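You operate a simulated robot arm through the tools that you are given. There is no shell and no other tool. Be economical: measure what you need, move in short steps, check, and stop when the job is done.

The job below is to be done with a simulated robot arm. You get a single attempt, and the scene is never put back.

JOB
Change the orange filter for the teal one and set the light panel to ev 7.
Fine: panel power key off and the hot lamp dark before you touch a filter; the orange filter goes into its own well; switch on, press the light meter key in its dock, turn the brightness dial and read again till it shows ev 7, five readings at most; leave colour dial and boost key alone.

It is judged by the outcome, as a careful person would: the job done as asked, and still so three seconds after it is handed in. It fails if anything else is knocked over, pushed out of place, dropped, spilled or broken.

ROBOT AND FRAMES
A 6-joint arm with a fingered hand, fixed in place. Base frame: the origin is at the foot of the arm, x ahead of it, y to its left, z up. Readings come in m, degrees, newtons and seconds.
With the tool pointing down near the work surface it reaches from about 0.3 to 0.82 m from the base axis. Its first joint turns from -166.0 to 166.0 degrees. Payload 4 kg.
Tool frame: the origin (TCP) lies between the finger pads and is the grasp point; the fingertips stand 0.026 m ahead of it; z points along the fingers, y is the line along which they close. Largest opening 0.132 m; the body of the gripper starts 0.073 m behind the TCP. The gripper is a hand of 5 fingers: y runs from the thumb to the fingers, the wrist lies at [0, 0, -0.239] in the tool frame, and closing takes about 1.5 s.
Orientation is that of the tool frame in the base frame, as [roll, pitch, yaw] about the fixed x, y, z axes, in that order (R = Rz(yaw) Ry(pitch) Rx(roll)). With the fingers straight down and closing along the base's y, the tool's x points along the base's -x, its y along +y and its z along -z.

CONTROLS
- The arm moves only by the tool step_arm. Its argument "commands" is one flat list of numbers, 6 for each row, row after row: the shift along the tool's x, y, z in units of 250 mm (1.0 is 250 mm), then the turn, a rotation vector about the tool's x, y, z in units of 60 degrees (1.0 is 60 degrees). In form: [x, y, z, ax, ay, az, x, y, z, ax, ay, az, ...]. A call has 1 to 8 rows; each row is the pose to reach, as a shift and turn from the pose commanded when the call began, along the tool's axes at that moment. "gripper" is the gripper command, from -1 (fully open) to 1 (shut), values between in proportion, set as the call begins (left out, the last holds). A call with a number of a shift or a turn outside -1 to 1 is refused whole. A row lasts 0.2 s, in which the tool goes at most 0.05 m and 8.6 degrees; a call with a longer step from one row to the next is refused whole, and so is a gripper value outside its range. Where a pose cannot be reached the arm comes as near as it can. A force on the tool above 40 N (or 10 N above the force at the start of the call, whichever is more), or a blocked arm, ends the call early, and 0.2 s more pass. The fingers move at their own pace (about 0.045 m/s each) and stop on an object; they squeeze with about 22 N. The grip force told is the motor's: it shows also when the fingers shut on nothing. Time passes only in rows, and 0.2 s behind the last, so rows that repeat a pose let the fingers close. It gives the time, the measured TCP pose, the force on the tool (base axes), the opening and the grip force at its end, in the units of the frame above (readings bear some noise), with the torque about the TCP (base axes, N m) and any sound that the robot's microphone picked up, and new pictures: "show" is both (left out), scene, wrist or none.
- Cameras (640 x 400 px; columns grow to the right, rows downward): "scene" is fixed at [0.2203, 0.6495, 1.5803]; the picture's right is [-0.59, -0.81, 0.00], its down [-0.62, 0.45, -0.64] and it looks along [0.52, -0.38, -0.76] (base axes); focal length 266 px, centre (320, 200). "wrist" rides on the gripper at [0.085, 0.002, -0.097] in the tool frame; the picture's right is [-0.02, 1.00, 0.00], its down [-0.75, -0.02, -0.66] and it looks along [-0.66, -0.01, 0.75] (tool axes); focal length 270 px, centre (320, 200). There is no depth. A picture from a camera that has moved, and an enlarged one, comes with that camera's place and axes in the base frame and with its lens.
- set_fingers(finger1, finger2, finger3, finger4, thumb_bend): sets how far each is bent, from 0 (flat) to 1 (curled in); at 0.3 the hand is open as for a grip, at 0.7 the pads meet at the TCP. One left out holds its place. A second passes; each finger stops where it meets its share of the squeeze, and holds until it gets a number again. A gripper value or a shape takes the hand back. It gives what a move gives, with no picture; readings hold the bend of each and the force on the fingers (four entries, about 0 where the hand has none), thumb and palm.
- grasp_type(shape): the hand has 5 fingers and takes this shape, open, in about a second: jaw (thumb against the fingers, like two jaws); tri (thumb and two fingers); tip (a fingertip pinch); poke (one finger out to press); point (the index stretched); flat (the hand flat); cup (the hand cupped); fist (a fist). The gripper value then closes the fingers along that shape, each until it touches; the sizes above hold for jaw. It gives what a move gives, with no picture.
- enlarge(camera, box): a new picture of the part [left, top, right, bottom] of that camera's present view, enlarged. It takes no simulated time.
- sign_off(): hands the job in; it is judged then, once.

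Work in short steps. Places have to be worked out from the pictures, the camera data and where the tool is seen: move nearer, look again, correct. Check each grasp and each placing, and mend what went wrong. You have 120 turns and 200 pictures in all, those below and enlarged ones among them. Open the gripper and draw the arm clear of the work before you hand the job in, unless the task says otherwise.

The tools are called after "Emit:" as a command line: name --argument value ..., lists and objects as JSON in quotes. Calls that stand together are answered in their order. step_arm: Moves the arm, as the interface text tells. Its arguments: {"type":"object","properties":{"commands":{"type":"array","items":{"type":"number"}},"gripper":{"type":"number"},"show":{"type":"string","enum":["both","scene","wrist","none"]}},"required":["commands"]} The other tools are called the same way: grasp_type (shape) gives the hand a shape; set_fingers (finger1, finger2, finger3, finger4, thumb_bend) moves the fingers one by one; enlarge (camera, box) takes an enlarged picture of a part of a camera's view; sign_off () hands the job in.

At the start:

```text
time_s: 0.0
position: [0.4554, 0.0763, 1.2815]
orientation: [179.9, 0.0, -179.9]
contact_force: [0.9, -0.9, -0.3]
ft_torque: [0.0, 0.0, 0.03]
finger_gap: 0.1318
gripper_force: 0.0
shape: jaw
bend: [0.3, 0.3, 0.3, 0.3, 0.3]
finger forces: [0.0, 0.0, 0.0, 0.0, 0.0, 0.0]
```

scene: 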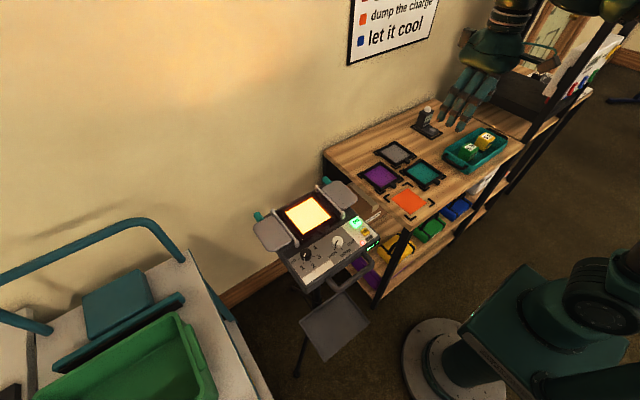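
wrist: 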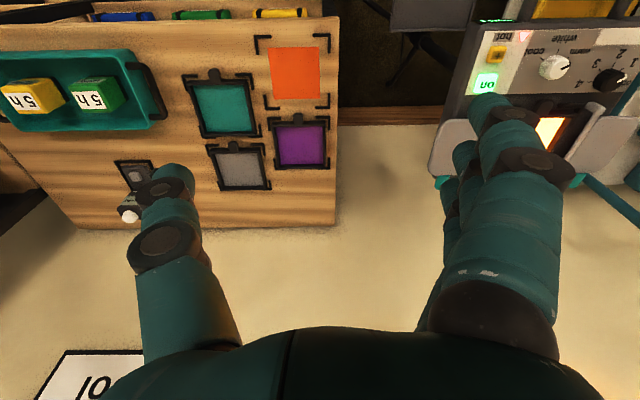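

I start by looking closely at the light panel, the shelf with filters, and the poster.

Emit:
enlarge --camera "scene" --box '[240, 170, 400, 300]'

Emit:
enlarge --camera "scene" --box '[340, 90, 540, 230]'

Emit:
enlarge --camera "wrist" --box '[420, 0, 640, 200]'

Emit:
enlarge --camera "wrist" --box '[80, 20, 350, 240]'

Emit:
enlarge --camera "scene" --box '[340, 0, 450, 70]'

```text
3.08 times, centred on (320, 235) of scene
camera zoom: at [0.2203, 0.6495, 1.5803], right [-0.59, -0.81, 0.0], down [-0.62, 0.45, -0.64], along [0.52, -0.38, -0.76], focal length 817 px, centre (320, 92)
```

zoom: 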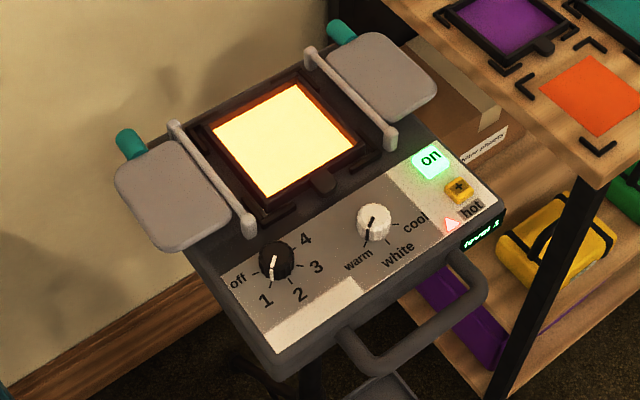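

```text
2.86 times, centred on (440, 160) of scene
camera zoom: at [0.2203, 0.6495, 1.5803], right [-0.59, -0.81, 0.0], down [-0.62, 0.45, -0.64], along [0.52, -0.38, -0.76], focal length 758 px, centre (-23, 314)
```

zoom: 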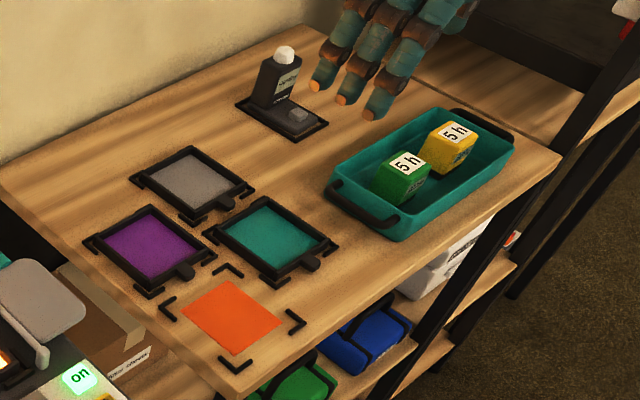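

```text
2.00 times, centred on (530, 100) of wrist
camera zoom: at [0.3725, 0.0789, 1.3784], right [0.02, 1.0, 0.0], down [0.75, -0.02, 0.66], along [0.66, -0.01, -0.75], focal length 541 px, centre (-100, 400)
```

zoom: 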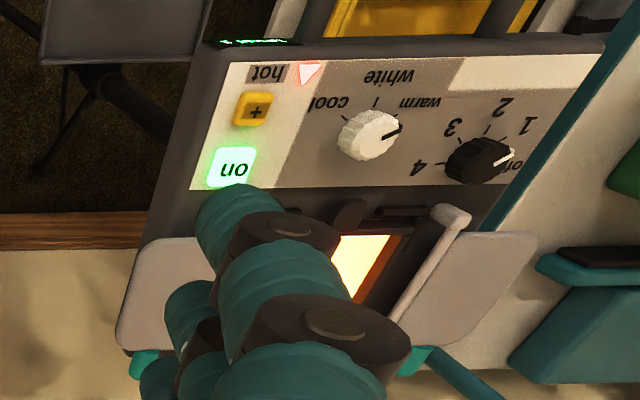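

```text
1.82 times, centred on (215, 130) of wrist
camera zoom: at [0.3725, 0.0789, 1.3784], right [0.02, 1.0, 0.0], down [0.75, -0.02, 0.66], along [0.66, -0.01, -0.75], focal length 491 px, centre (511, 327)
```

zoom: 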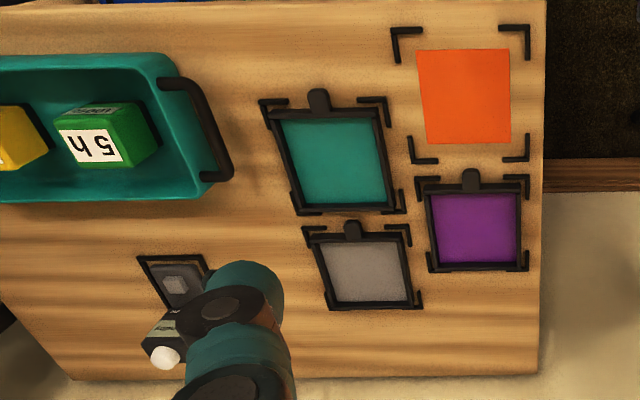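

```text
5.71 times, centred on (395, 35) of scene
camera zoom: at [0.2203, 0.6495, 1.5803], right [-0.59, -0.81, 0.0], down [-0.62, 0.45, -0.64], along [0.52, -0.38, -0.76], focal length 1517 px, centre (-109, 1143)
```

zoom: 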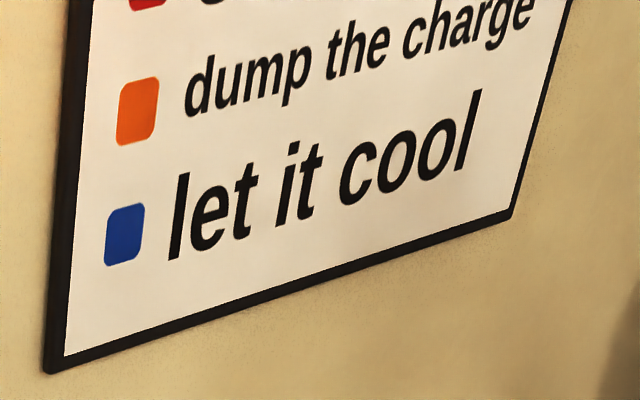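

The panel's power key is at about (0.507, 0.314, 0.98), black brightness dial at about (0.505, 0.486), white colour dial at about (0.487, 0.40). Filter tabs face the robot. I shape the hand to poke and look at where the finger is.

Emit:
grasp_type --shape "poke"

Emit:
step_arm --commands '[0, 0.15, 0, 0, 0, 0, 0, 0.3, 0, 0, 0, 0, 0, 0.4, 0, 0, 0, 0, 0, 0.48, 0, 0, 0, 0]'

```text
time_s: 0.9
position: [0.4554, 0.0778, 1.2826]
orientation: [-180.0, 0.0, 180.0]
contact_force: [-0.7, 0.1, -0.9]
ft_torque: [0.01, 0.01, -0.02]
finger_gap: 0.0002
gripper_force: 0.0
shape: poke
bend: [1.0, 1.0, 1.0, 1.0, 0.47]
finger forces: [0.0, 0.0, 0.0, 0.1, 0.0, 0.0]
```

```text
time_s: 1.9
position: [0.4551, 0.1988, 1.2826]
orientation: [179.9, 0.1, -180.0]
contact_force: [-0.2, -0.1, -0.6]
ft_torque: [-0.01, -0.03, 0.0]
finger_gap: 0.0
gripper_force: 0.1
shape: poke
bend: [1.0, 1.0, 1.0, 1.0, 0.47]
finger forces: [0.0, 0.0, 0.1, 0.0, 0.0, 0.0]
camera wrist: at [0.3723, 0.201, 1.3792], right [0.02, 1.0, 0.0], down [0.75, -0.02, 0.66], along [0.66, -0.01, -0.75], focal length 270 px, centre (320, 200)
```

scene: 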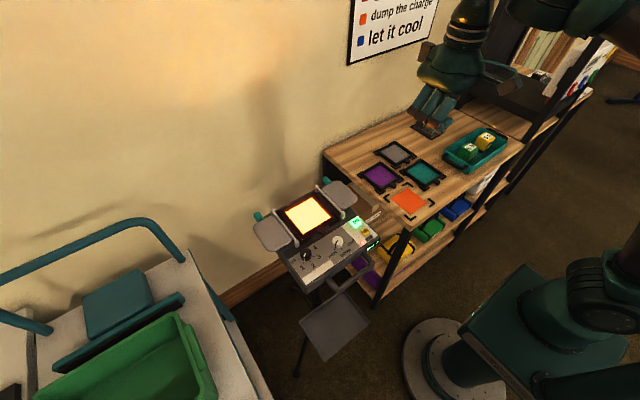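
wrist: 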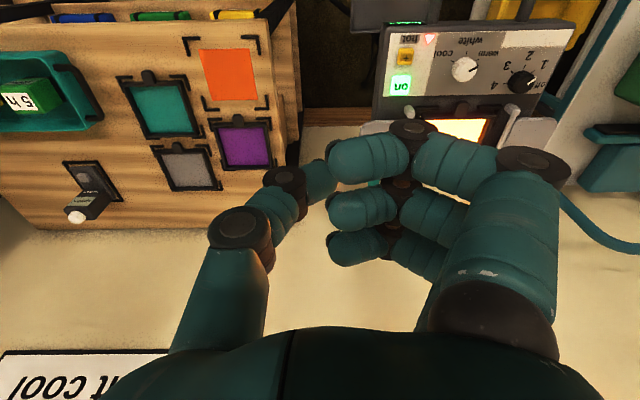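

In poke shape everything seems curled; I check "point", which stretches the index.

Emit:
grasp_type --shape "point"

Emit:
step_arm --commands '[0, 0.1, 0, 0, 0, 0, 0, 0.1, 0, 0, 0, 0]'

Emit:
enlarge --camera "scene" --box '[370, 40, 500, 140]'

```text
time_s: 2.8
position: [0.4563, 0.2001, 1.2832]
orientation: [180.0, 0.0, -180.0]
contact_force: [0.0, 0.8, 0.1]
ft_torque: [-0.02, 0.0, -0.01]
finger_gap: 0.1261
gripper_force: 0.0
shape: point
bend: [0.28, 1.0, 1.0, 1.0, 0.55]
finger forces: [0.0, 0.0, 0.1, 0.1, 0.1, 0.1]
```

```text
time_s: 3.4
position: [0.4578, 0.2232, 1.2802]
orientation: [-180.0, 0.1, 180.0]
contact_force: [0.4, -0.2, -0.7]
ft_torque: [0.0, 0.01, 0.01]
finger_gap: 0.1259
gripper_force: 0.1
shape: point
bend: [0.28, 1.0, 1.0, 1.0, 0.55]
finger forces: [0.0, 0.0, 0.0, 0.0, 0.0, 0.0]
camera wrist: at [0.3726, 0.225, 1.3775], right [0.02, 1.0, 0.0], down [0.75, -0.02, 0.66], along [0.66, -0.01, -0.75], focal length 270 px, centre (320, 200)
```

scene: 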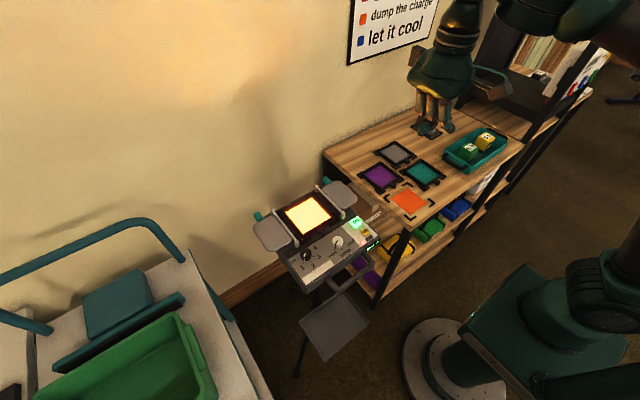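
wrist: 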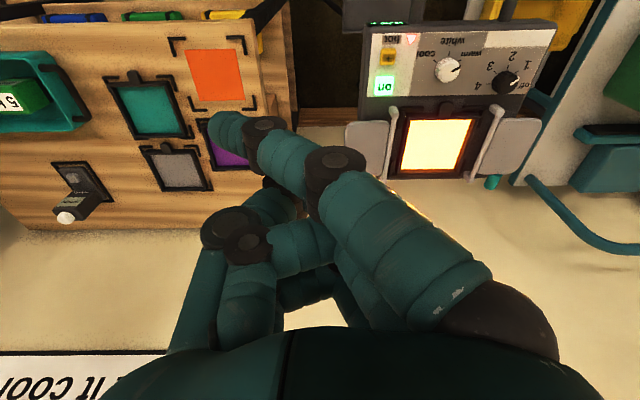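

```text
4.00 times, centred on (435, 90) of scene
camera zoom: at [0.2203, 0.6495, 1.5803], right [-0.59, -0.81, 0.0], down [-0.62, 0.45, -0.64], along [0.52, -0.38, -0.76], focal length 1062 px, centre (-140, 640)
```

zoom: 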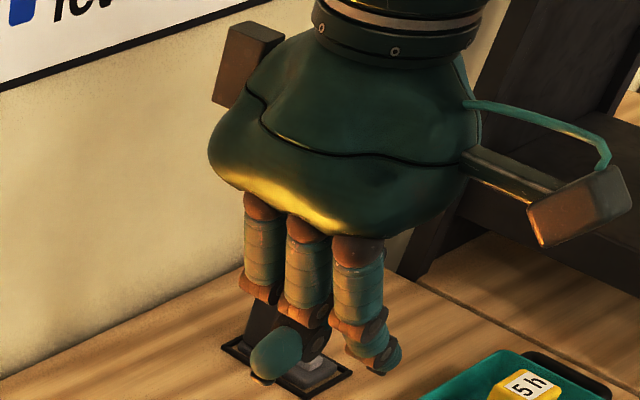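

The wrist picture may be mid-motion; I take a fresh one.

Emit:
enlarge --camera "wrist" --box '[0, 0, 640, 400]'

Emit:
enlarge --camera "scene" --box '[395, 70, 475, 140]'

```text
1.00 times, centred on (320, 200) of wrist
camera zoom: at [0.3726, 0.225, 1.3775], right [0.02, 1.0, 0.0], down [0.75, -0.02, 0.66], along [0.66, -0.01, -0.75], focal length 270 px, centre (320, 200)
```

zoom: 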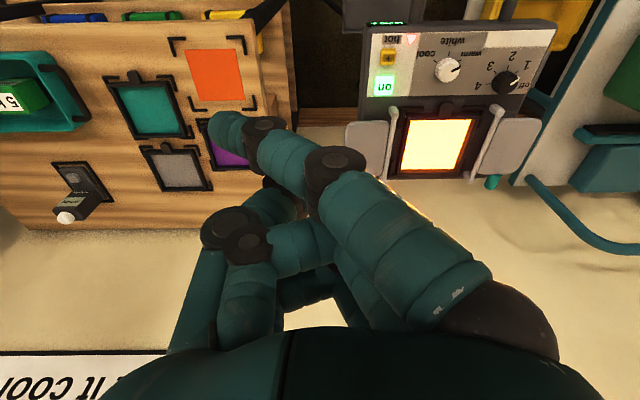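

```text
5.71 times, centred on (435, 105) of scene
camera zoom: at [0.2203, 0.6495, 1.5803], right [-0.59, -0.81, 0.0], down [-0.62, 0.45, -0.64], along [0.52, -0.38, -0.76], focal length 1517 px, centre (-337, 743)
```

zoom: 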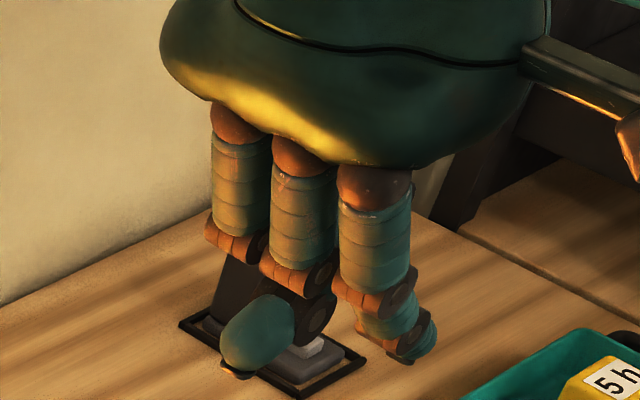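

I set my own shape: index flat (straight), other fingers curled, and look again.

Emit:
set_fingers --finger1 0.15 --finger2 1 --finger3 1 --finger4 1 --thumb_bend 1

Emit:
enlarge --camera "wrist" --box '[0, 0, 640, 400]'

Emit:
enlarge --camera "scene" --box '[380, 40, 500, 140]'

```text
time_s: 4.4
position: [0.4564, 0.2224, 1.2802]
orientation: [-179.9, -0.1, -180.0]
contact_force: [1.1, -0.5, -0.8]
ft_torque: [0.03, -0.02, -0.03]
finger_gap: 0.0657
gripper_force: 0.0
shape: fingers
bend: [0.15, 1.0, 1.0, 1.0, 0.94]
finger forces: [0.0, 0.0, 0.0, 0.1, 0.0, 0.0]
```

```text
1.00 times, centred on (320, 200) of wrist
camera zoom: at [0.3726, 0.2248, 1.3774], right [0.02, 1.0, 0.0], down [0.75, -0.02, 0.66], along [0.66, -0.01, -0.75], focal length 270 px, centre (320, 200)
```

zoom: 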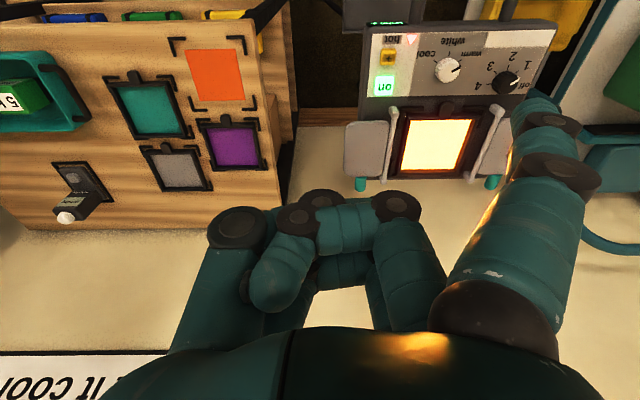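

```text
4.00 times, centred on (440, 90) of scene
camera zoom: at [0.2203, 0.6495, 1.5803], right [-0.59, -0.81, 0.0], down [-0.62, 0.45, -0.64], along [0.52, -0.38, -0.76], focal length 1062 px, centre (-160, 640)
```

zoom: 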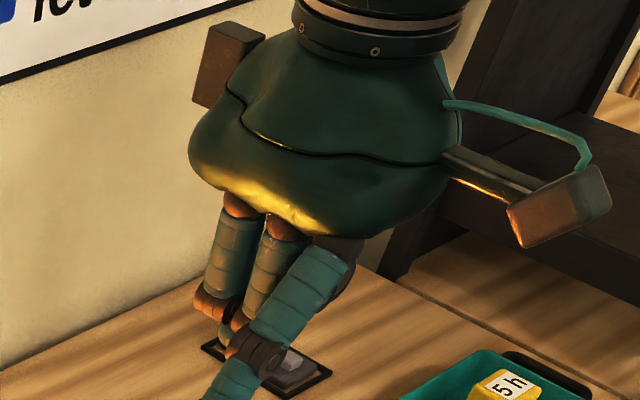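

Index works individually. I bend it to 0.45 so the tip points straight down, then locate the tip.

Emit:
set_fingers --finger1 0.42

Emit:
enlarge --camera "wrist" --box '[320, 0, 640, 200]'

Emit:
enlarge --camera "scene" --box '[380, 70, 480, 150]'

```text
time_s: 5.4
position: [0.4559, 0.2225, 1.2807]
orientation: [180.0, 0.0, 179.9]
contact_force: [0.5, -0.2, 0.4]
ft_torque: [-0.04, 0.0, 0.03]
finger_gap: 0.0457
gripper_force: 0.1
shape: fingers
bend: [0.42, 1.0, 1.0, 1.0, 0.94]
finger forces: [0.0, 0.0, 0.1, 0.1, 0.1, 0.0]
```

```text
2.00 times, centred on (480, 100) of wrist
camera zoom: at [0.3726, 0.2249, 1.3774], right [0.02, 1.0, 0.0], down [0.75, -0.02, 0.66], along [0.66, -0.01, -0.75], focal length 541 px, centre (0, 400)
```

zoom: 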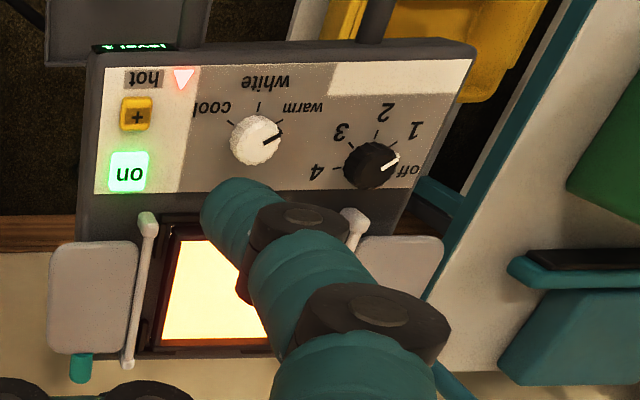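

```text
5.00 times, centred on (430, 110) of scene
camera zoom: at [0.2203, 0.6495, 1.5803], right [-0.59, -0.81, 0.0], down [-0.62, 0.45, -0.64], along [0.52, -0.38, -0.76], focal length 1327 px, centre (-230, 650)
```

zoom: 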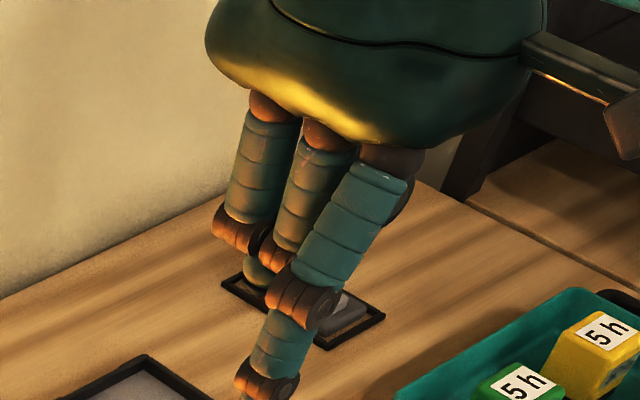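

Need the scene view slightly lower to see the tip.

Emit:
enlarge --camera "scene" --box '[390, 110, 470, 160]'

```text
8.00 times, centred on (430, 135) of scene
camera zoom: at [0.2203, 0.6495, 1.5803], right [-0.59, -0.81, 0.0], down [-0.62, 0.45, -0.64], along [0.52, -0.38, -0.76], focal length 2124 px, centre (-560, 720)
```

zoom: 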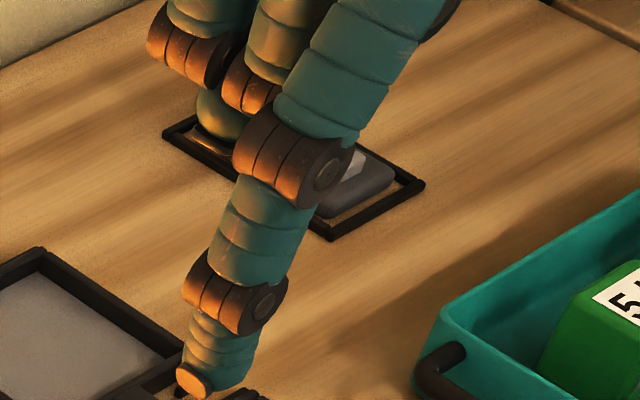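

Index tip lies at about tool (+0.033, +0.054, +0.03). Key is at (0.507, 0.317, 0.98); I move the tip to ~7 cm above it.

Emit:
step_arm --commands '[-0.1, 0.05, 0.15, 0, 0, 0, -0.2, 0.1, 0.3, 0, 0, 0, -0.3, 0.15, 0.43, 0, 0, 0, -0.336, 0.16, 0.58, 0, 0, 0, -0.336, 0.16, 0.72, 0, 0, 0, -0.336, 0.16, 0.72, 0, 0, 0]'

Emit:
enlarge --camera "scene" --box '[300, 170, 420, 260]'

```text
time_s: 6.8
position: [0.5408, 0.2622, 1.1014]
orientation: [-179.9, 0.0, 180.0]
contact_force: [1.2, 0.2, 1.0]
ft_torque: [-0.01, 0.02, 0.0]
finger_gap: 0.0461
gripper_force: 0.0
shape: fingers
bend: [0.42, 1.0, 1.0, 1.0, 0.94]
finger forces: [0.1, 0.0, 0.1, 0.0, 0.0, 0.1]
camera wrist: at [0.4567, 0.2634, 1.1977], right [0.02, 1.0, 0.0], down [0.75, -0.02, 0.66], along [0.66, -0.01, -0.75], focal length 270 px, centre (320, 200)
```

scene: 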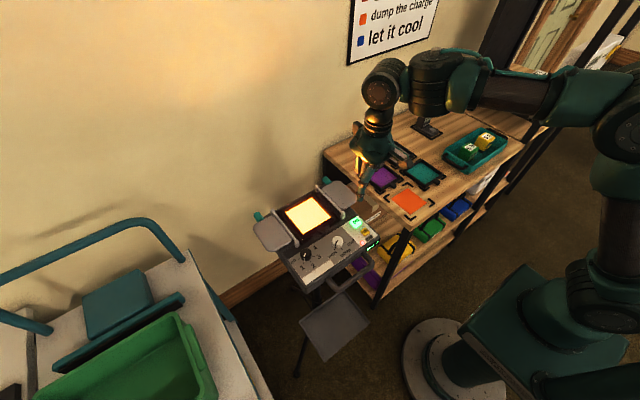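
wrist: 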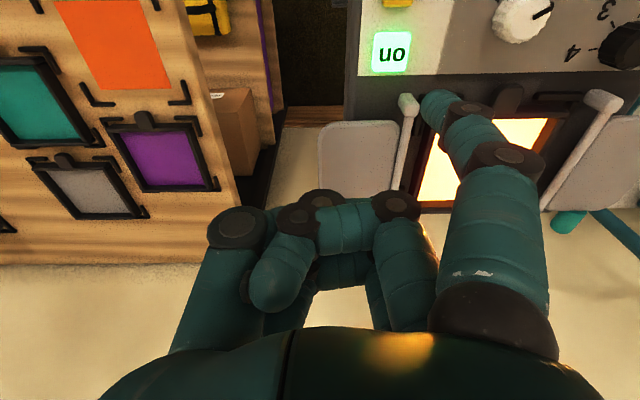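

```text
4.44 times, centred on (360, 215) of scene
camera zoom: at [0.2203, 0.6495, 1.5803], right [-0.59, -0.81, 0.0], down [-0.62, 0.45, -0.64], along [0.52, -0.38, -0.76], focal length 1180 px, centre (142, 133)
```

zoom: 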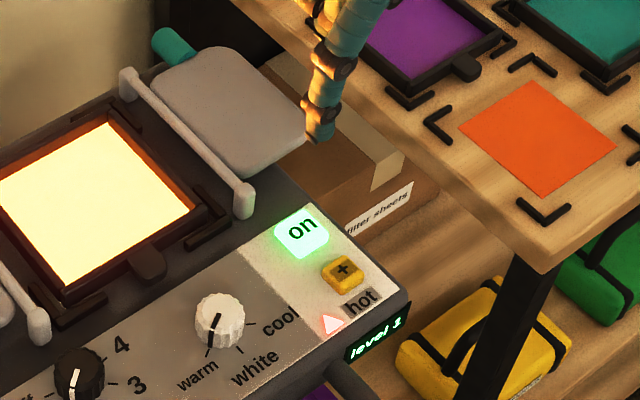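

Key position confirmed (0.507, 0.316). I descend to just above it.

Emit:
step_arm --commands '[0, 0, 0.12, 0, 0, 0, 0, 0, 0.24, 0, 0, 0, 0, 0, 0.24, 0, 0, 0]'

Emit:
enlarge --camera "scene" --box '[320, 180, 400, 240]'

```text
time_s: 7.6
position: [0.5398, 0.2636, 1.0424]
orientation: [180.0, 0.0, -180.0]
contact_force: [0.8, 0.2, 0.2]
ft_torque: [-0.02, 0.02, -0.01]
finger_gap: 0.0461
gripper_force: 0.1
shape: fingers
bend: [0.42, 1.0, 1.0, 1.0, 0.94]
finger forces: [0.0, 0.0, 0.0, 0.0, 0.1, 0.1]
camera wrist: at [0.456, 0.265, 1.1382], right [0.02, 1.0, 0.0], down [0.75, -0.02, 0.66], along [0.66, -0.01, -0.75], focal length 270 px, centre (320, 200)
```

scene: 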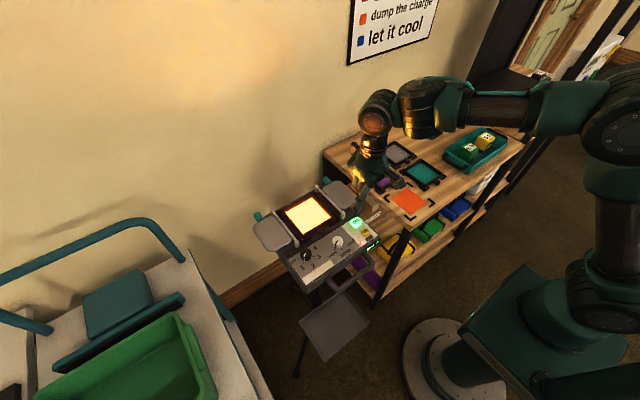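
wrist: 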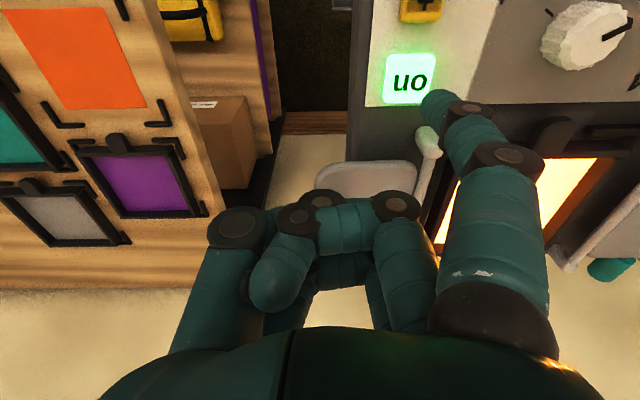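

```text
6.67 times, centred on (360, 210) of scene
camera zoom: at [0.2203, 0.6495, 1.5803], right [-0.59, -0.81, 0.0], down [-0.62, 0.45, -0.64], along [0.52, -0.38, -0.76], focal length 1770 px, centre (53, 133)
```

zoom: 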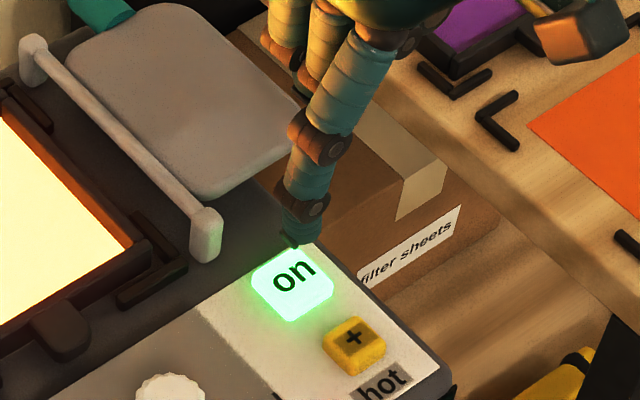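

Tip is almost over the key; I go down slowly with a 3 mm -y correction.

Emit:
step_arm --commands '[0.004, -0.012, 0.06, 0, 0, 0, 0.004, -0.012, 0.1, 0, 0, 0, 0.004, -0.012, 0.11, 0, 0, 0]' --show "none"

Emit:
enlarge --camera "scene" --box '[320, 180, 400, 260]'

```text
time_s: 8.4
position: [0.539, 0.2595, 1.0145]
orientation: [180.0, 0.0, -180.0]
contact_force: [0.2, -0.5, -0.1]
ft_torque: [-0.01, -0.01, 0.01]
finger_gap: 0.046
gripper_force: 0.1
shape: fingers
bend: [0.42, 1.0, 1.0, 1.0, 0.94]
finger forces: [0.1, 0.1, 0.0, 0.1, 0.1, 0.0]
```

```text
5.00 times, centred on (360, 220) of scene
camera zoom: at [0.2203, 0.6495, 1.5803], right [-0.59, -0.81, 0.0], down [-0.62, 0.45, -0.64], along [0.52, -0.38, -0.76], focal length 1327 px, centre (120, 100)
```

zoom: 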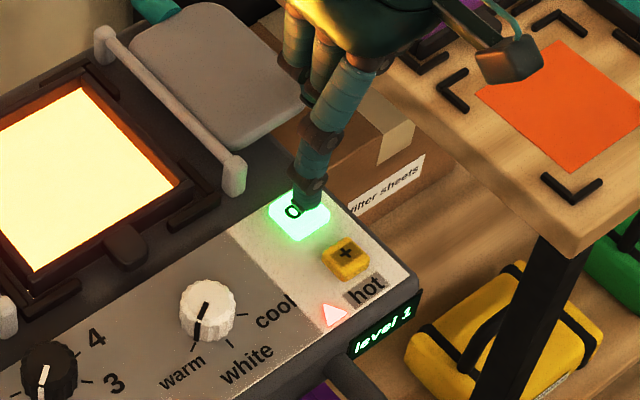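

Tip is at the key surface. I press a few mm and look.

Emit:
step_arm --commands '[0.004, 0, 0.012, 0, 0, 0, 0.004, 0, 0.024, 0, 0, 0]' --show "none"

Emit:
enlarge --camera "scene" --box '[320, 180, 400, 260]'

```text
time_s: 9.0
position: [0.539, 0.2587, 1.0093]
orientation: [-180.0, -0.1, -180.0]
contact_force: [-0.4, 0.0, 2.1]
ft_torque: [0.09, 0.06, 0.03]
finger_gap: 0.0459
gripper_force: 0.8
shape: fingers
bend: [0.42, 1.0, 1.0, 1.0, 0.94]
finger forces: [1.5, 0.1, 0.0, 0.0, 0.0, 0.0]
```

```text
5.00 times, centred on (360, 220) of scene
camera zoom: at [0.2203, 0.6495, 1.5803], right [-0.59, -0.81, 0.0], down [-0.62, 0.45, -0.64], along [0.52, -0.38, -0.76], focal length 1327 px, centre (120, 100)
```

zoom: 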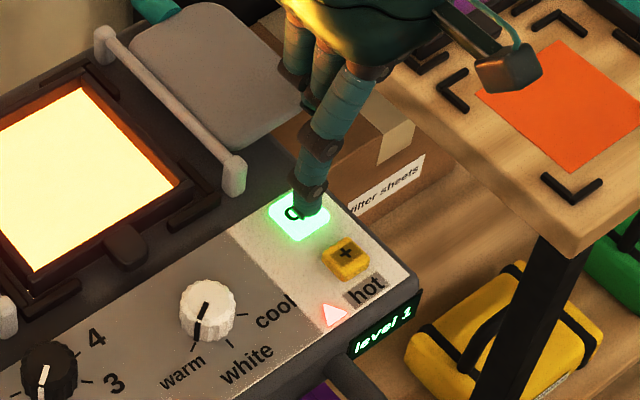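

Contact at 1.5 N. I press deeper, watching force.

Emit:
step_arm --commands '[0, 0, 0.008, 0, 0, 0, 0, 0, 0.016, 0, 0, 0]' --show "none"

Emit:
enlarge --camera "scene" --box '[320, 180, 400, 260]'

```text
time_s: 9.6
position: [0.5391, 0.2577, 1.0041]
orientation: [180.0, 0.0, 180.0]
contact_force: [-0.3, -1.8, 9.2]
ft_torque: [0.47, 0.31, 0.06]
finger_gap: 0.0459
gripper_force: 4.7
shape: fingers
bend: [0.42, 1.0, 1.0, 1.0, 0.94]
finger forces: [8.8, 0.1, 0.0, 0.0, 0.0, 0.1]
heard: click
```

```text
5.00 times, centred on (360, 220) of scene
camera zoom: at [0.2203, 0.6495, 1.5803], right [-0.59, -0.81, 0.0], down [-0.62, 0.45, -0.64], along [0.52, -0.38, -0.76], focal length 1327 px, centre (120, 100)
```

zoom: 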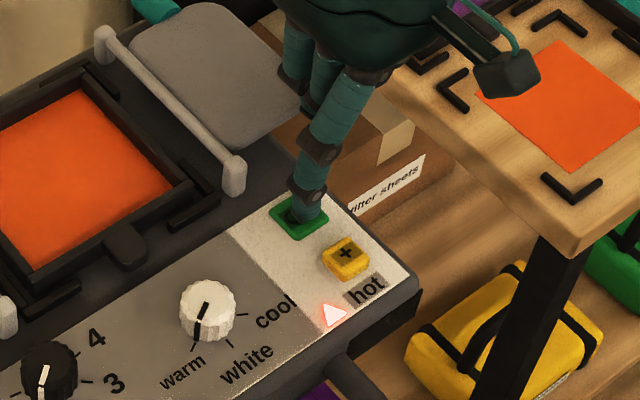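

Clicked; panel is off, hot lamp still lit. I raise, and move to look down on panel while waiting.

Emit:
step_arm --commands '[0, 0, -0.06, 0, 0, 0, 0, 0, -0.2, 0, 0, 0, 0.1, 0, -0.4, 0, 0, 0, 0.28, 0.1, -0.45, 0, 0, 0, 0.4, 0.2, -0.5, 0, 0, 0, 0.48, 0.25, -0.5, 0, 0, 0]' --show "none"

Emit:
grasp_type --shape "tip"

Emit:
enlarge --camera "wrist" --box '[0, 0, 640, 400]'

Emit:
enlarge --camera "scene" --box '[240, 170, 400, 270]'

```text
refused: row 3 steps farther than a row can; nothing moved
```

```text
time_s: 10.5
position: [0.5367, 0.2585, 1.0084]
orientation: [179.7, 0.4, -179.7]
contact_force: [-29.2, -21.9, 66.2]
ft_torque: [1.4, -1.89, 0.85]
finger_gap: 0.1294
gripper_force: 0.1
shape: tip
bend: [0.0, 0.3, 0.49, 0.87, 0.3]
finger forces: [0.0, 0.0, 29.1, 68.8, 0.0, 0.0]
```

```text
1.00 times, centred on (320, 200) of wrist
camera zoom: at [0.4528, 0.26, 1.1035], right [0.02, 1.0, 0.0], down [0.75, -0.01, 0.66], along [0.66, -0.01, -0.75], focal length 270 px, centre (320, 200)
```

zoom: 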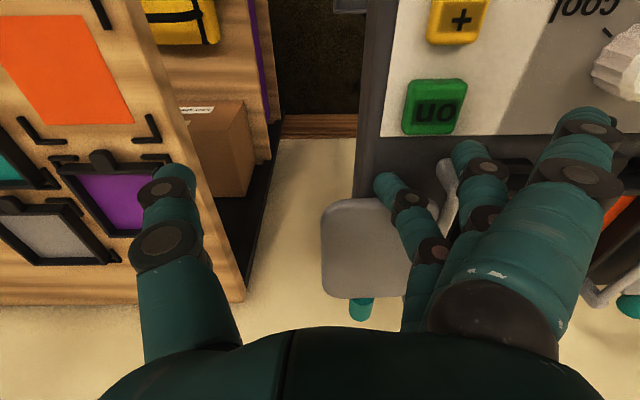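

```text
4.00 times, centred on (320, 220) of scene
camera zoom: at [0.2203, 0.6495, 1.5803], right [-0.59, -0.81, 0.0], down [-0.62, 0.45, -0.64], along [0.52, -0.38, -0.76], focal length 1062 px, centre (320, 120)
```

zoom: 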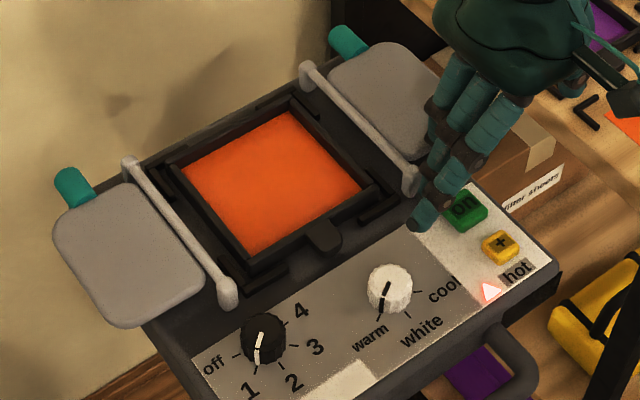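

The move was refused and the hand opened against the panel; I raise straight up at once.

Emit:
step_arm --commands '[0, 0, -0.06, 0, 0, 0, 0, 0, -0.2, 0, 0, 0, 0, 0, -0.36, 0, 0, 0]'

```text
time_s: 11.3
position: [0.5396, 0.26, 1.0939]
orientation: [179.9, 0.0, 180.0]
contact_force: [-0.5, 0.1, -0.6]
ft_torque: [0.0, -0.02, -0.02]
finger_gap: 0.132
gripper_force: 0.0
shape: tip
bend: [0.0, 0.3, 0.3, 0.0, 0.3]
finger forces: [0.0, 0.1, 0.0, 0.0, 0.1, 0.0]
camera wrist: at [0.4549, 0.2606, 1.1902], right [0.02, 1.0, 0.0], down [0.75, -0.01, 0.66], along [0.66, -0.01, -0.75], focal length 270 px, centre (320, 200)
```

scene: 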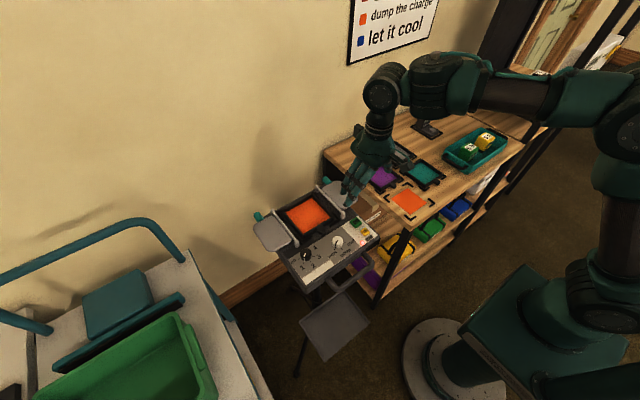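
wrist: 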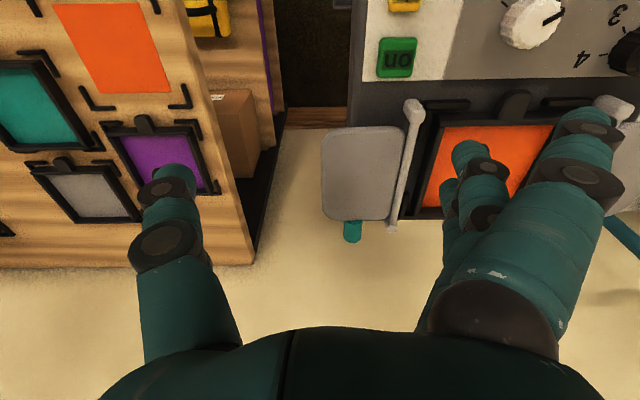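

Panel looks undisturbed; hot lamp needs checking. I lift and move back toward the robot to view the panel and set a thumb + finger2 pinch.

Emit:
step_arm --commands '[0.08, 0.05, -0.1, 0, 0, 0, 0.2, 0.15, -0.2, 0, 0, 0, 0.3, 0.3, -0.25, 0, 0, 0, 0.32, 0.45, -0.25, 0, 0, 0, 0.32, 0.56, -0.25, 0, 0, 0, 0.32, 0.56, -0.25, 0, 0, 0]' --show "none"

Emit:
set_fingers --finger1 1 --finger2 0.55 --finger3 1 --finger4 1 --thumb_bend 0.55

Emit:
enlarge --camera "wrist" --box '[0, 0, 640, 400]'

Emit:
enlarge --camera "scene" --box '[240, 130, 400, 270]'

```text
time_s: 12.7
position: [0.4582, 0.398, 1.1566]
orientation: [-180.0, 0.0, -179.9]
contact_force: [-0.4, -0.1, -0.5]
ft_torque: [0.0, -0.04, -0.01]
finger_gap: 0.1319
gripper_force: 0.0
shape: tip
bend: [0.0, 0.3, 0.3, 0.0, 0.3]
finger forces: [0.1, 0.0, 0.0, 0.0, 0.0, 0.0]
```

```text
time_s: 13.7
position: [0.458, 0.3987, 1.1563]
orientation: [179.9, 0.0, 180.0]
contact_force: [0.5, 0.0, -0.5]
ft_torque: [0.0, -0.01, -0.02]
finger_gap: 0.0506
gripper_force: 0.1
shape: fingers
bend: [1.0, 0.55, 1.0, 1.0, 0.55]
finger forces: [0.1, 0.0, 0.0, 0.1, 0.0, 0.0]
```

```text
1.00 times, centred on (320, 200) of wrist
camera zoom: at [0.3744, 0.4002, 1.2535], right [0.02, 1.0, 0.0], down [0.75, -0.02, 0.66], along [0.66, -0.01, -0.75], focal length 270 px, centre (320, 200)
```

zoom: 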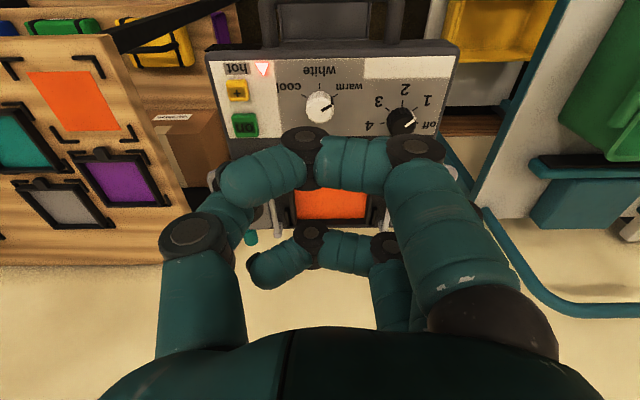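

```text
2.86 times, centred on (320, 200) of scene
camera zoom: at [0.2203, 0.6495, 1.5803], right [-0.59, -0.81, 0.0], down [-0.62, 0.45, -0.64], along [0.52, -0.38, -0.76], focal length 758 px, centre (320, 200)
```

zoom: 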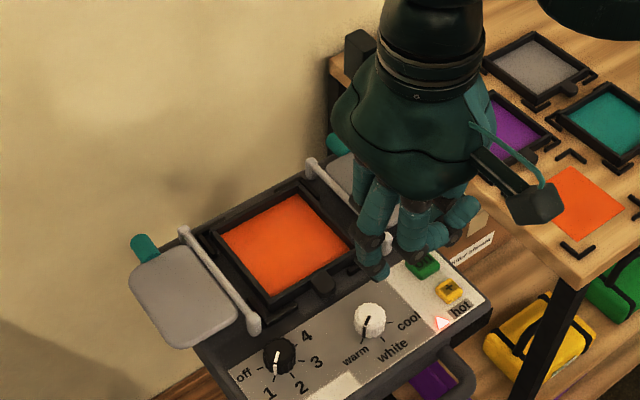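

Hot lamp still lit. I look closer at the pinch fingertips while time is not passing.

Emit:
enlarge --camera "scene" --box '[310, 180, 370, 230]'

Emit:
enlarge --camera "wrist" --box '[180, 80, 460, 260]'

```text
8.00 times, centred on (340, 205) of scene
camera zoom: at [0.2203, 0.6495, 1.5803], right [-0.59, -0.81, 0.0], down [-0.62, 0.45, -0.64], along [0.52, -0.38, -0.76], focal length 2124 px, centre (160, 160)
```

zoom: 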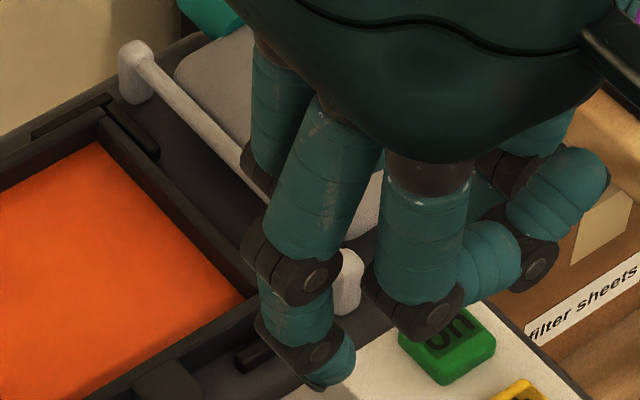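

```text
2.22 times, centred on (320, 170) of wrist
camera zoom: at [0.3744, 0.4002, 1.2535], right [0.02, 1.0, 0.0], down [0.75, -0.02, 0.66], along [0.66, -0.01, -0.75], focal length 601 px, centre (320, 267)
```

zoom: 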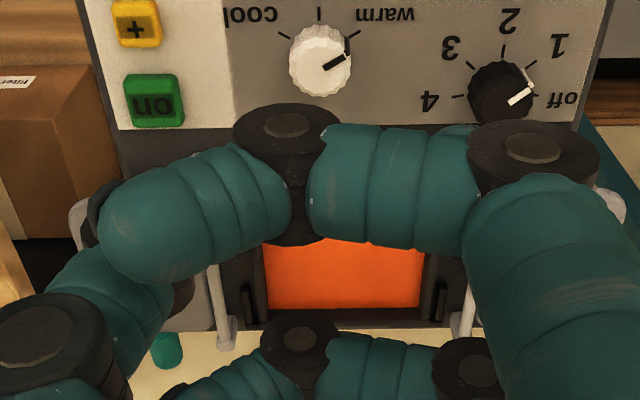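

I open the index briefly to see the thumb tip and finger 2 tip from the wrist camera (also passing cooling time).

Emit:
set_fingers --finger1 0.2 --finger2 0.68 --thumb_bend 0.68

Emit:
enlarge --camera "wrist" --box '[180, 60, 540, 260]'

Emit:
enlarge --camera "scene" --box '[310, 170, 390, 250]'

```text
time_s: 14.7
position: [0.4583, 0.3984, 1.1569]
orientation: [-180.0, -0.1, 179.9]
contact_force: [-0.4, -0.3, -1.0]
ft_torque: [0.02, -0.04, -0.01]
finger_gap: 0.0891
gripper_force: 0.1
shape: fingers
bend: [0.2, 0.68, 1.0, 1.0, 0.68]
finger forces: [0.0, 0.1, 0.0, 0.0, 0.0, 0.1]
```

```text
1.78 times, centred on (360, 160) of wrist
camera zoom: at [0.3744, 0.4002, 1.2535], right [0.02, 1.0, 0.0], down [0.75, -0.02, 0.66], along [0.66, -0.01, -0.75], focal length 480 px, centre (249, 271)
```

zoom: 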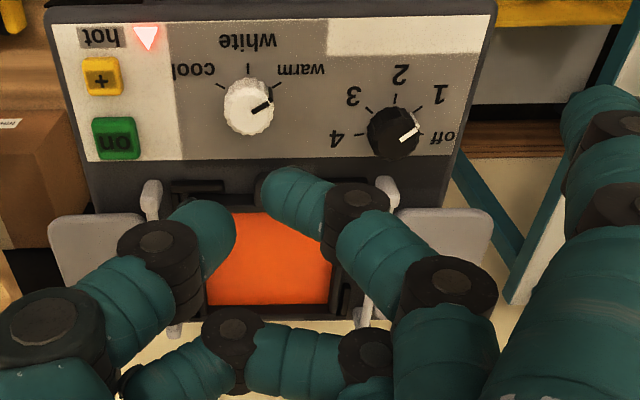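

```text
5.00 times, centred on (350, 210) of scene
camera zoom: at [0.2203, 0.6495, 1.5803], right [-0.59, -0.81, 0.0], down [-0.62, 0.45, -0.64], along [0.52, -0.38, -0.76], focal length 1327 px, centre (170, 150)
```

zoom: 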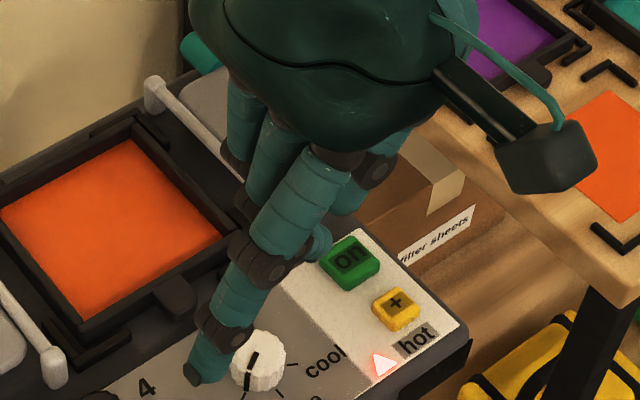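

Thumb tip sits at tool x≈-0.006, finger 2 at x≈+0.009: a workable pinch. Now I wait for the hot lamp.

Emit:
step_arm --commands '[0, 0, -0.05, 0, 0, 0, 0, 0, -0.05, 0, 0, 0, 0, 0, -0.05, 0, 0, 0, 0, 0, -0.05, 0, 0, 0, 0, 0, -0.05, 0, 0, 0, 0, 0, -0.05, 0, 0, 0, 0, 0, -0.05, 0, 0, 0, 0, 0, -0.05, 0, 0, 0]' --show "none"

Emit:
step_arm --commands '[0, 0, 0, 0, 0, 0, 0, 0, 0, 0, 0, 0, 0, 0, 0, 0, 0, 0, 0, 0, 0, 0, 0, 0, 0, 0, 0, 0, 0, 0, 0, 0, 0, 0, 0, 0, 0, 0, 0, 0, 0, 0, 0, 0, 0, 0, 0, 0]' --show "none"

Emit:
step_arm --commands '[0, 0, 0, 0, 0, 0, 0, 0, 0, 0, 0, 0, 0, 0, 0, 0, 0, 0, 0, 0, 0, 0, 0, 0, 0, 0, 0, 0, 0, 0, 0, 0, 0, 0, 0, 0, 0, 0, 0, 0, 0, 0, 0, 0, 0, 0, 0, 0]' --show "scene"

Emit:
enlarge --camera "scene" --box '[240, 180, 400, 280]'

```text
time_s: 16.5
position: [0.4584, 0.3991, 1.1702]
orientation: [-180.0, -0.1, -179.9]
contact_force: [0.6, 0.1, -1.0]
ft_torque: [-0.01, 0.02, 0.01]
finger_gap: 0.0891
gripper_force: 0.1
shape: fingers
bend: [0.2, 0.68, 1.0, 1.0, 0.68]
finger forces: [0.1, 0.0, 0.0, 0.0, 0.1, 0.0]
```

```text
time_s: 18.3
position: [0.4597, 0.3997, 1.1682]
orientation: [-179.9, 0.0, 180.0]
contact_force: [0.2, 0.4, 0.7]
ft_torque: [-0.02, 0.01, -0.02]
finger_gap: 0.089
gripper_force: 0.1
shape: fingers
bend: [0.2, 0.68, 1.0, 1.0, 0.68]
finger forces: [0.0, 0.1, 0.1, 0.0, 0.0, 0.1]
```

```text
time_s: 20.1
position: [0.4587, 0.3997, 1.1699]
orientation: [180.0, 0.0, -180.0]
contact_force: [0.2, -0.3, 0.3]
ft_torque: [-0.01, 0.0, -0.02]
finger_gap: 0.0889
gripper_force: 0.1
shape: fingers
bend: [0.2, 0.68, 1.0, 1.0, 0.68]
finger forces: [0.0, 0.0, 0.0, 0.0, 0.1, 0.0]
```

scene: 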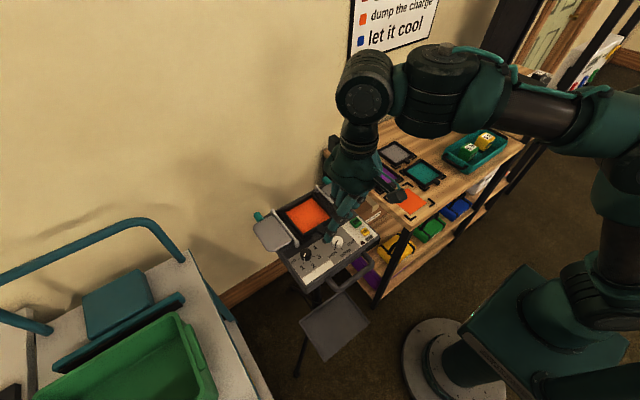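

```text
4.00 times, centred on (320, 230) of scene
camera zoom: at [0.2203, 0.6495, 1.5803], right [-0.59, -0.81, 0.0], down [-0.62, 0.45, -0.64], along [0.52, -0.38, -0.76], focal length 1062 px, centre (320, 80)
```

zoom: 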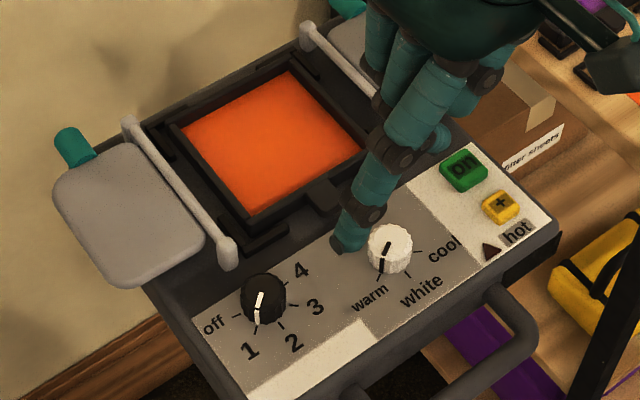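

Hot lamp is dark. Tab of orange filter estimated at (0.542, 0.41, top ~0.985). I open the pinch and move above it to check.

Emit:
set_fingers --finger2 0.5 --thumb_bend 0.5

Emit:
step_arm --commands '[-0.12, 0.01, 0.08, 0, 0, 0, -0.24, 0.03, 0.2, 0, 0, 0, -0.336, 0.038, 0.36, 0, 0, 0, -0.336, 0.038, 0.36, 0, 0, 0]'

Emit:
enlarge --camera "scene" --box '[270, 180, 380, 260]'

```text
time_s: 21.1
position: [0.4584, 0.3987, 1.1684]
orientation: [-180.0, 0.0, 179.9]
contact_force: [0.3, -1.1, 0.1]
ft_torque: [-0.01, 0.0, -0.01]
finger_gap: 0.1163
gripper_force: 0.2
shape: fingers
bend: [0.2, 0.5, 1.0, 1.0, 0.5]
finger forces: [0.0, 0.0, 0.0, 0.0, 0.1, 0.0]
```

```text
time_s: 22.1
position: [0.5431, 0.4095, 1.0803]
orientation: [179.9, 0.0, 180.0]
contact_force: [-0.3, -0.2, -0.1]
ft_torque: [0.01, 0.02, -0.01]
finger_gap: 0.1162
gripper_force: 0.0
shape: fingers
bend: [0.2, 0.5, 1.0, 1.0, 0.5]
finger forces: [0.0, 0.1, 0.1, 0.1, 0.0, 0.0]
camera wrist: at [0.4592, 0.4109, 1.177], right [0.02, 1.0, 0.0], down [0.75, -0.02, 0.66], along [0.66, -0.01, -0.75], focal length 270 px, centre (320, 200)
```

scene: 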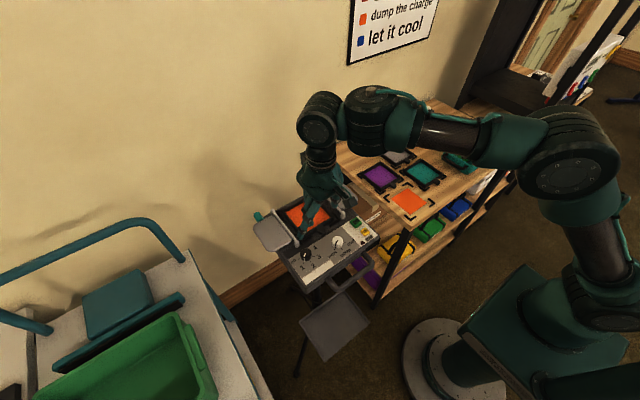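
wrist: 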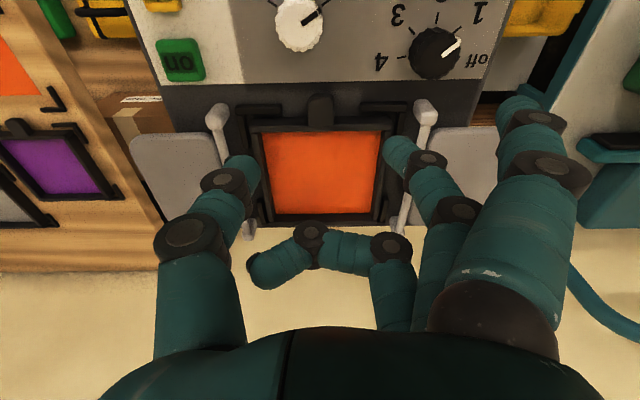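

```text
5.00 times, centred on (325, 220) of scene
camera zoom: at [0.2203, 0.6495, 1.5803], right [-0.59, -0.81, 0.0], down [-0.62, 0.45, -0.64], along [0.52, -0.38, -0.76], focal length 1327 px, centre (295, 100)
```

zoom: 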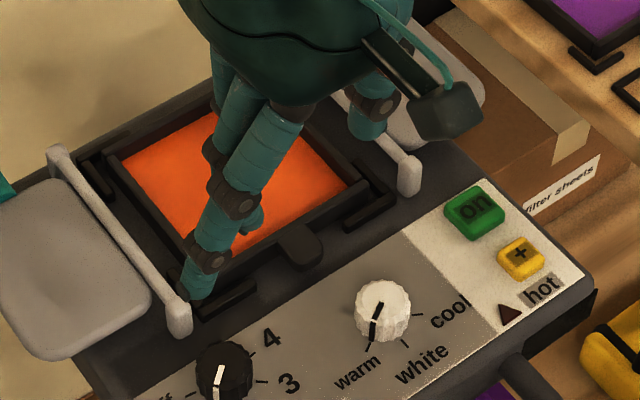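

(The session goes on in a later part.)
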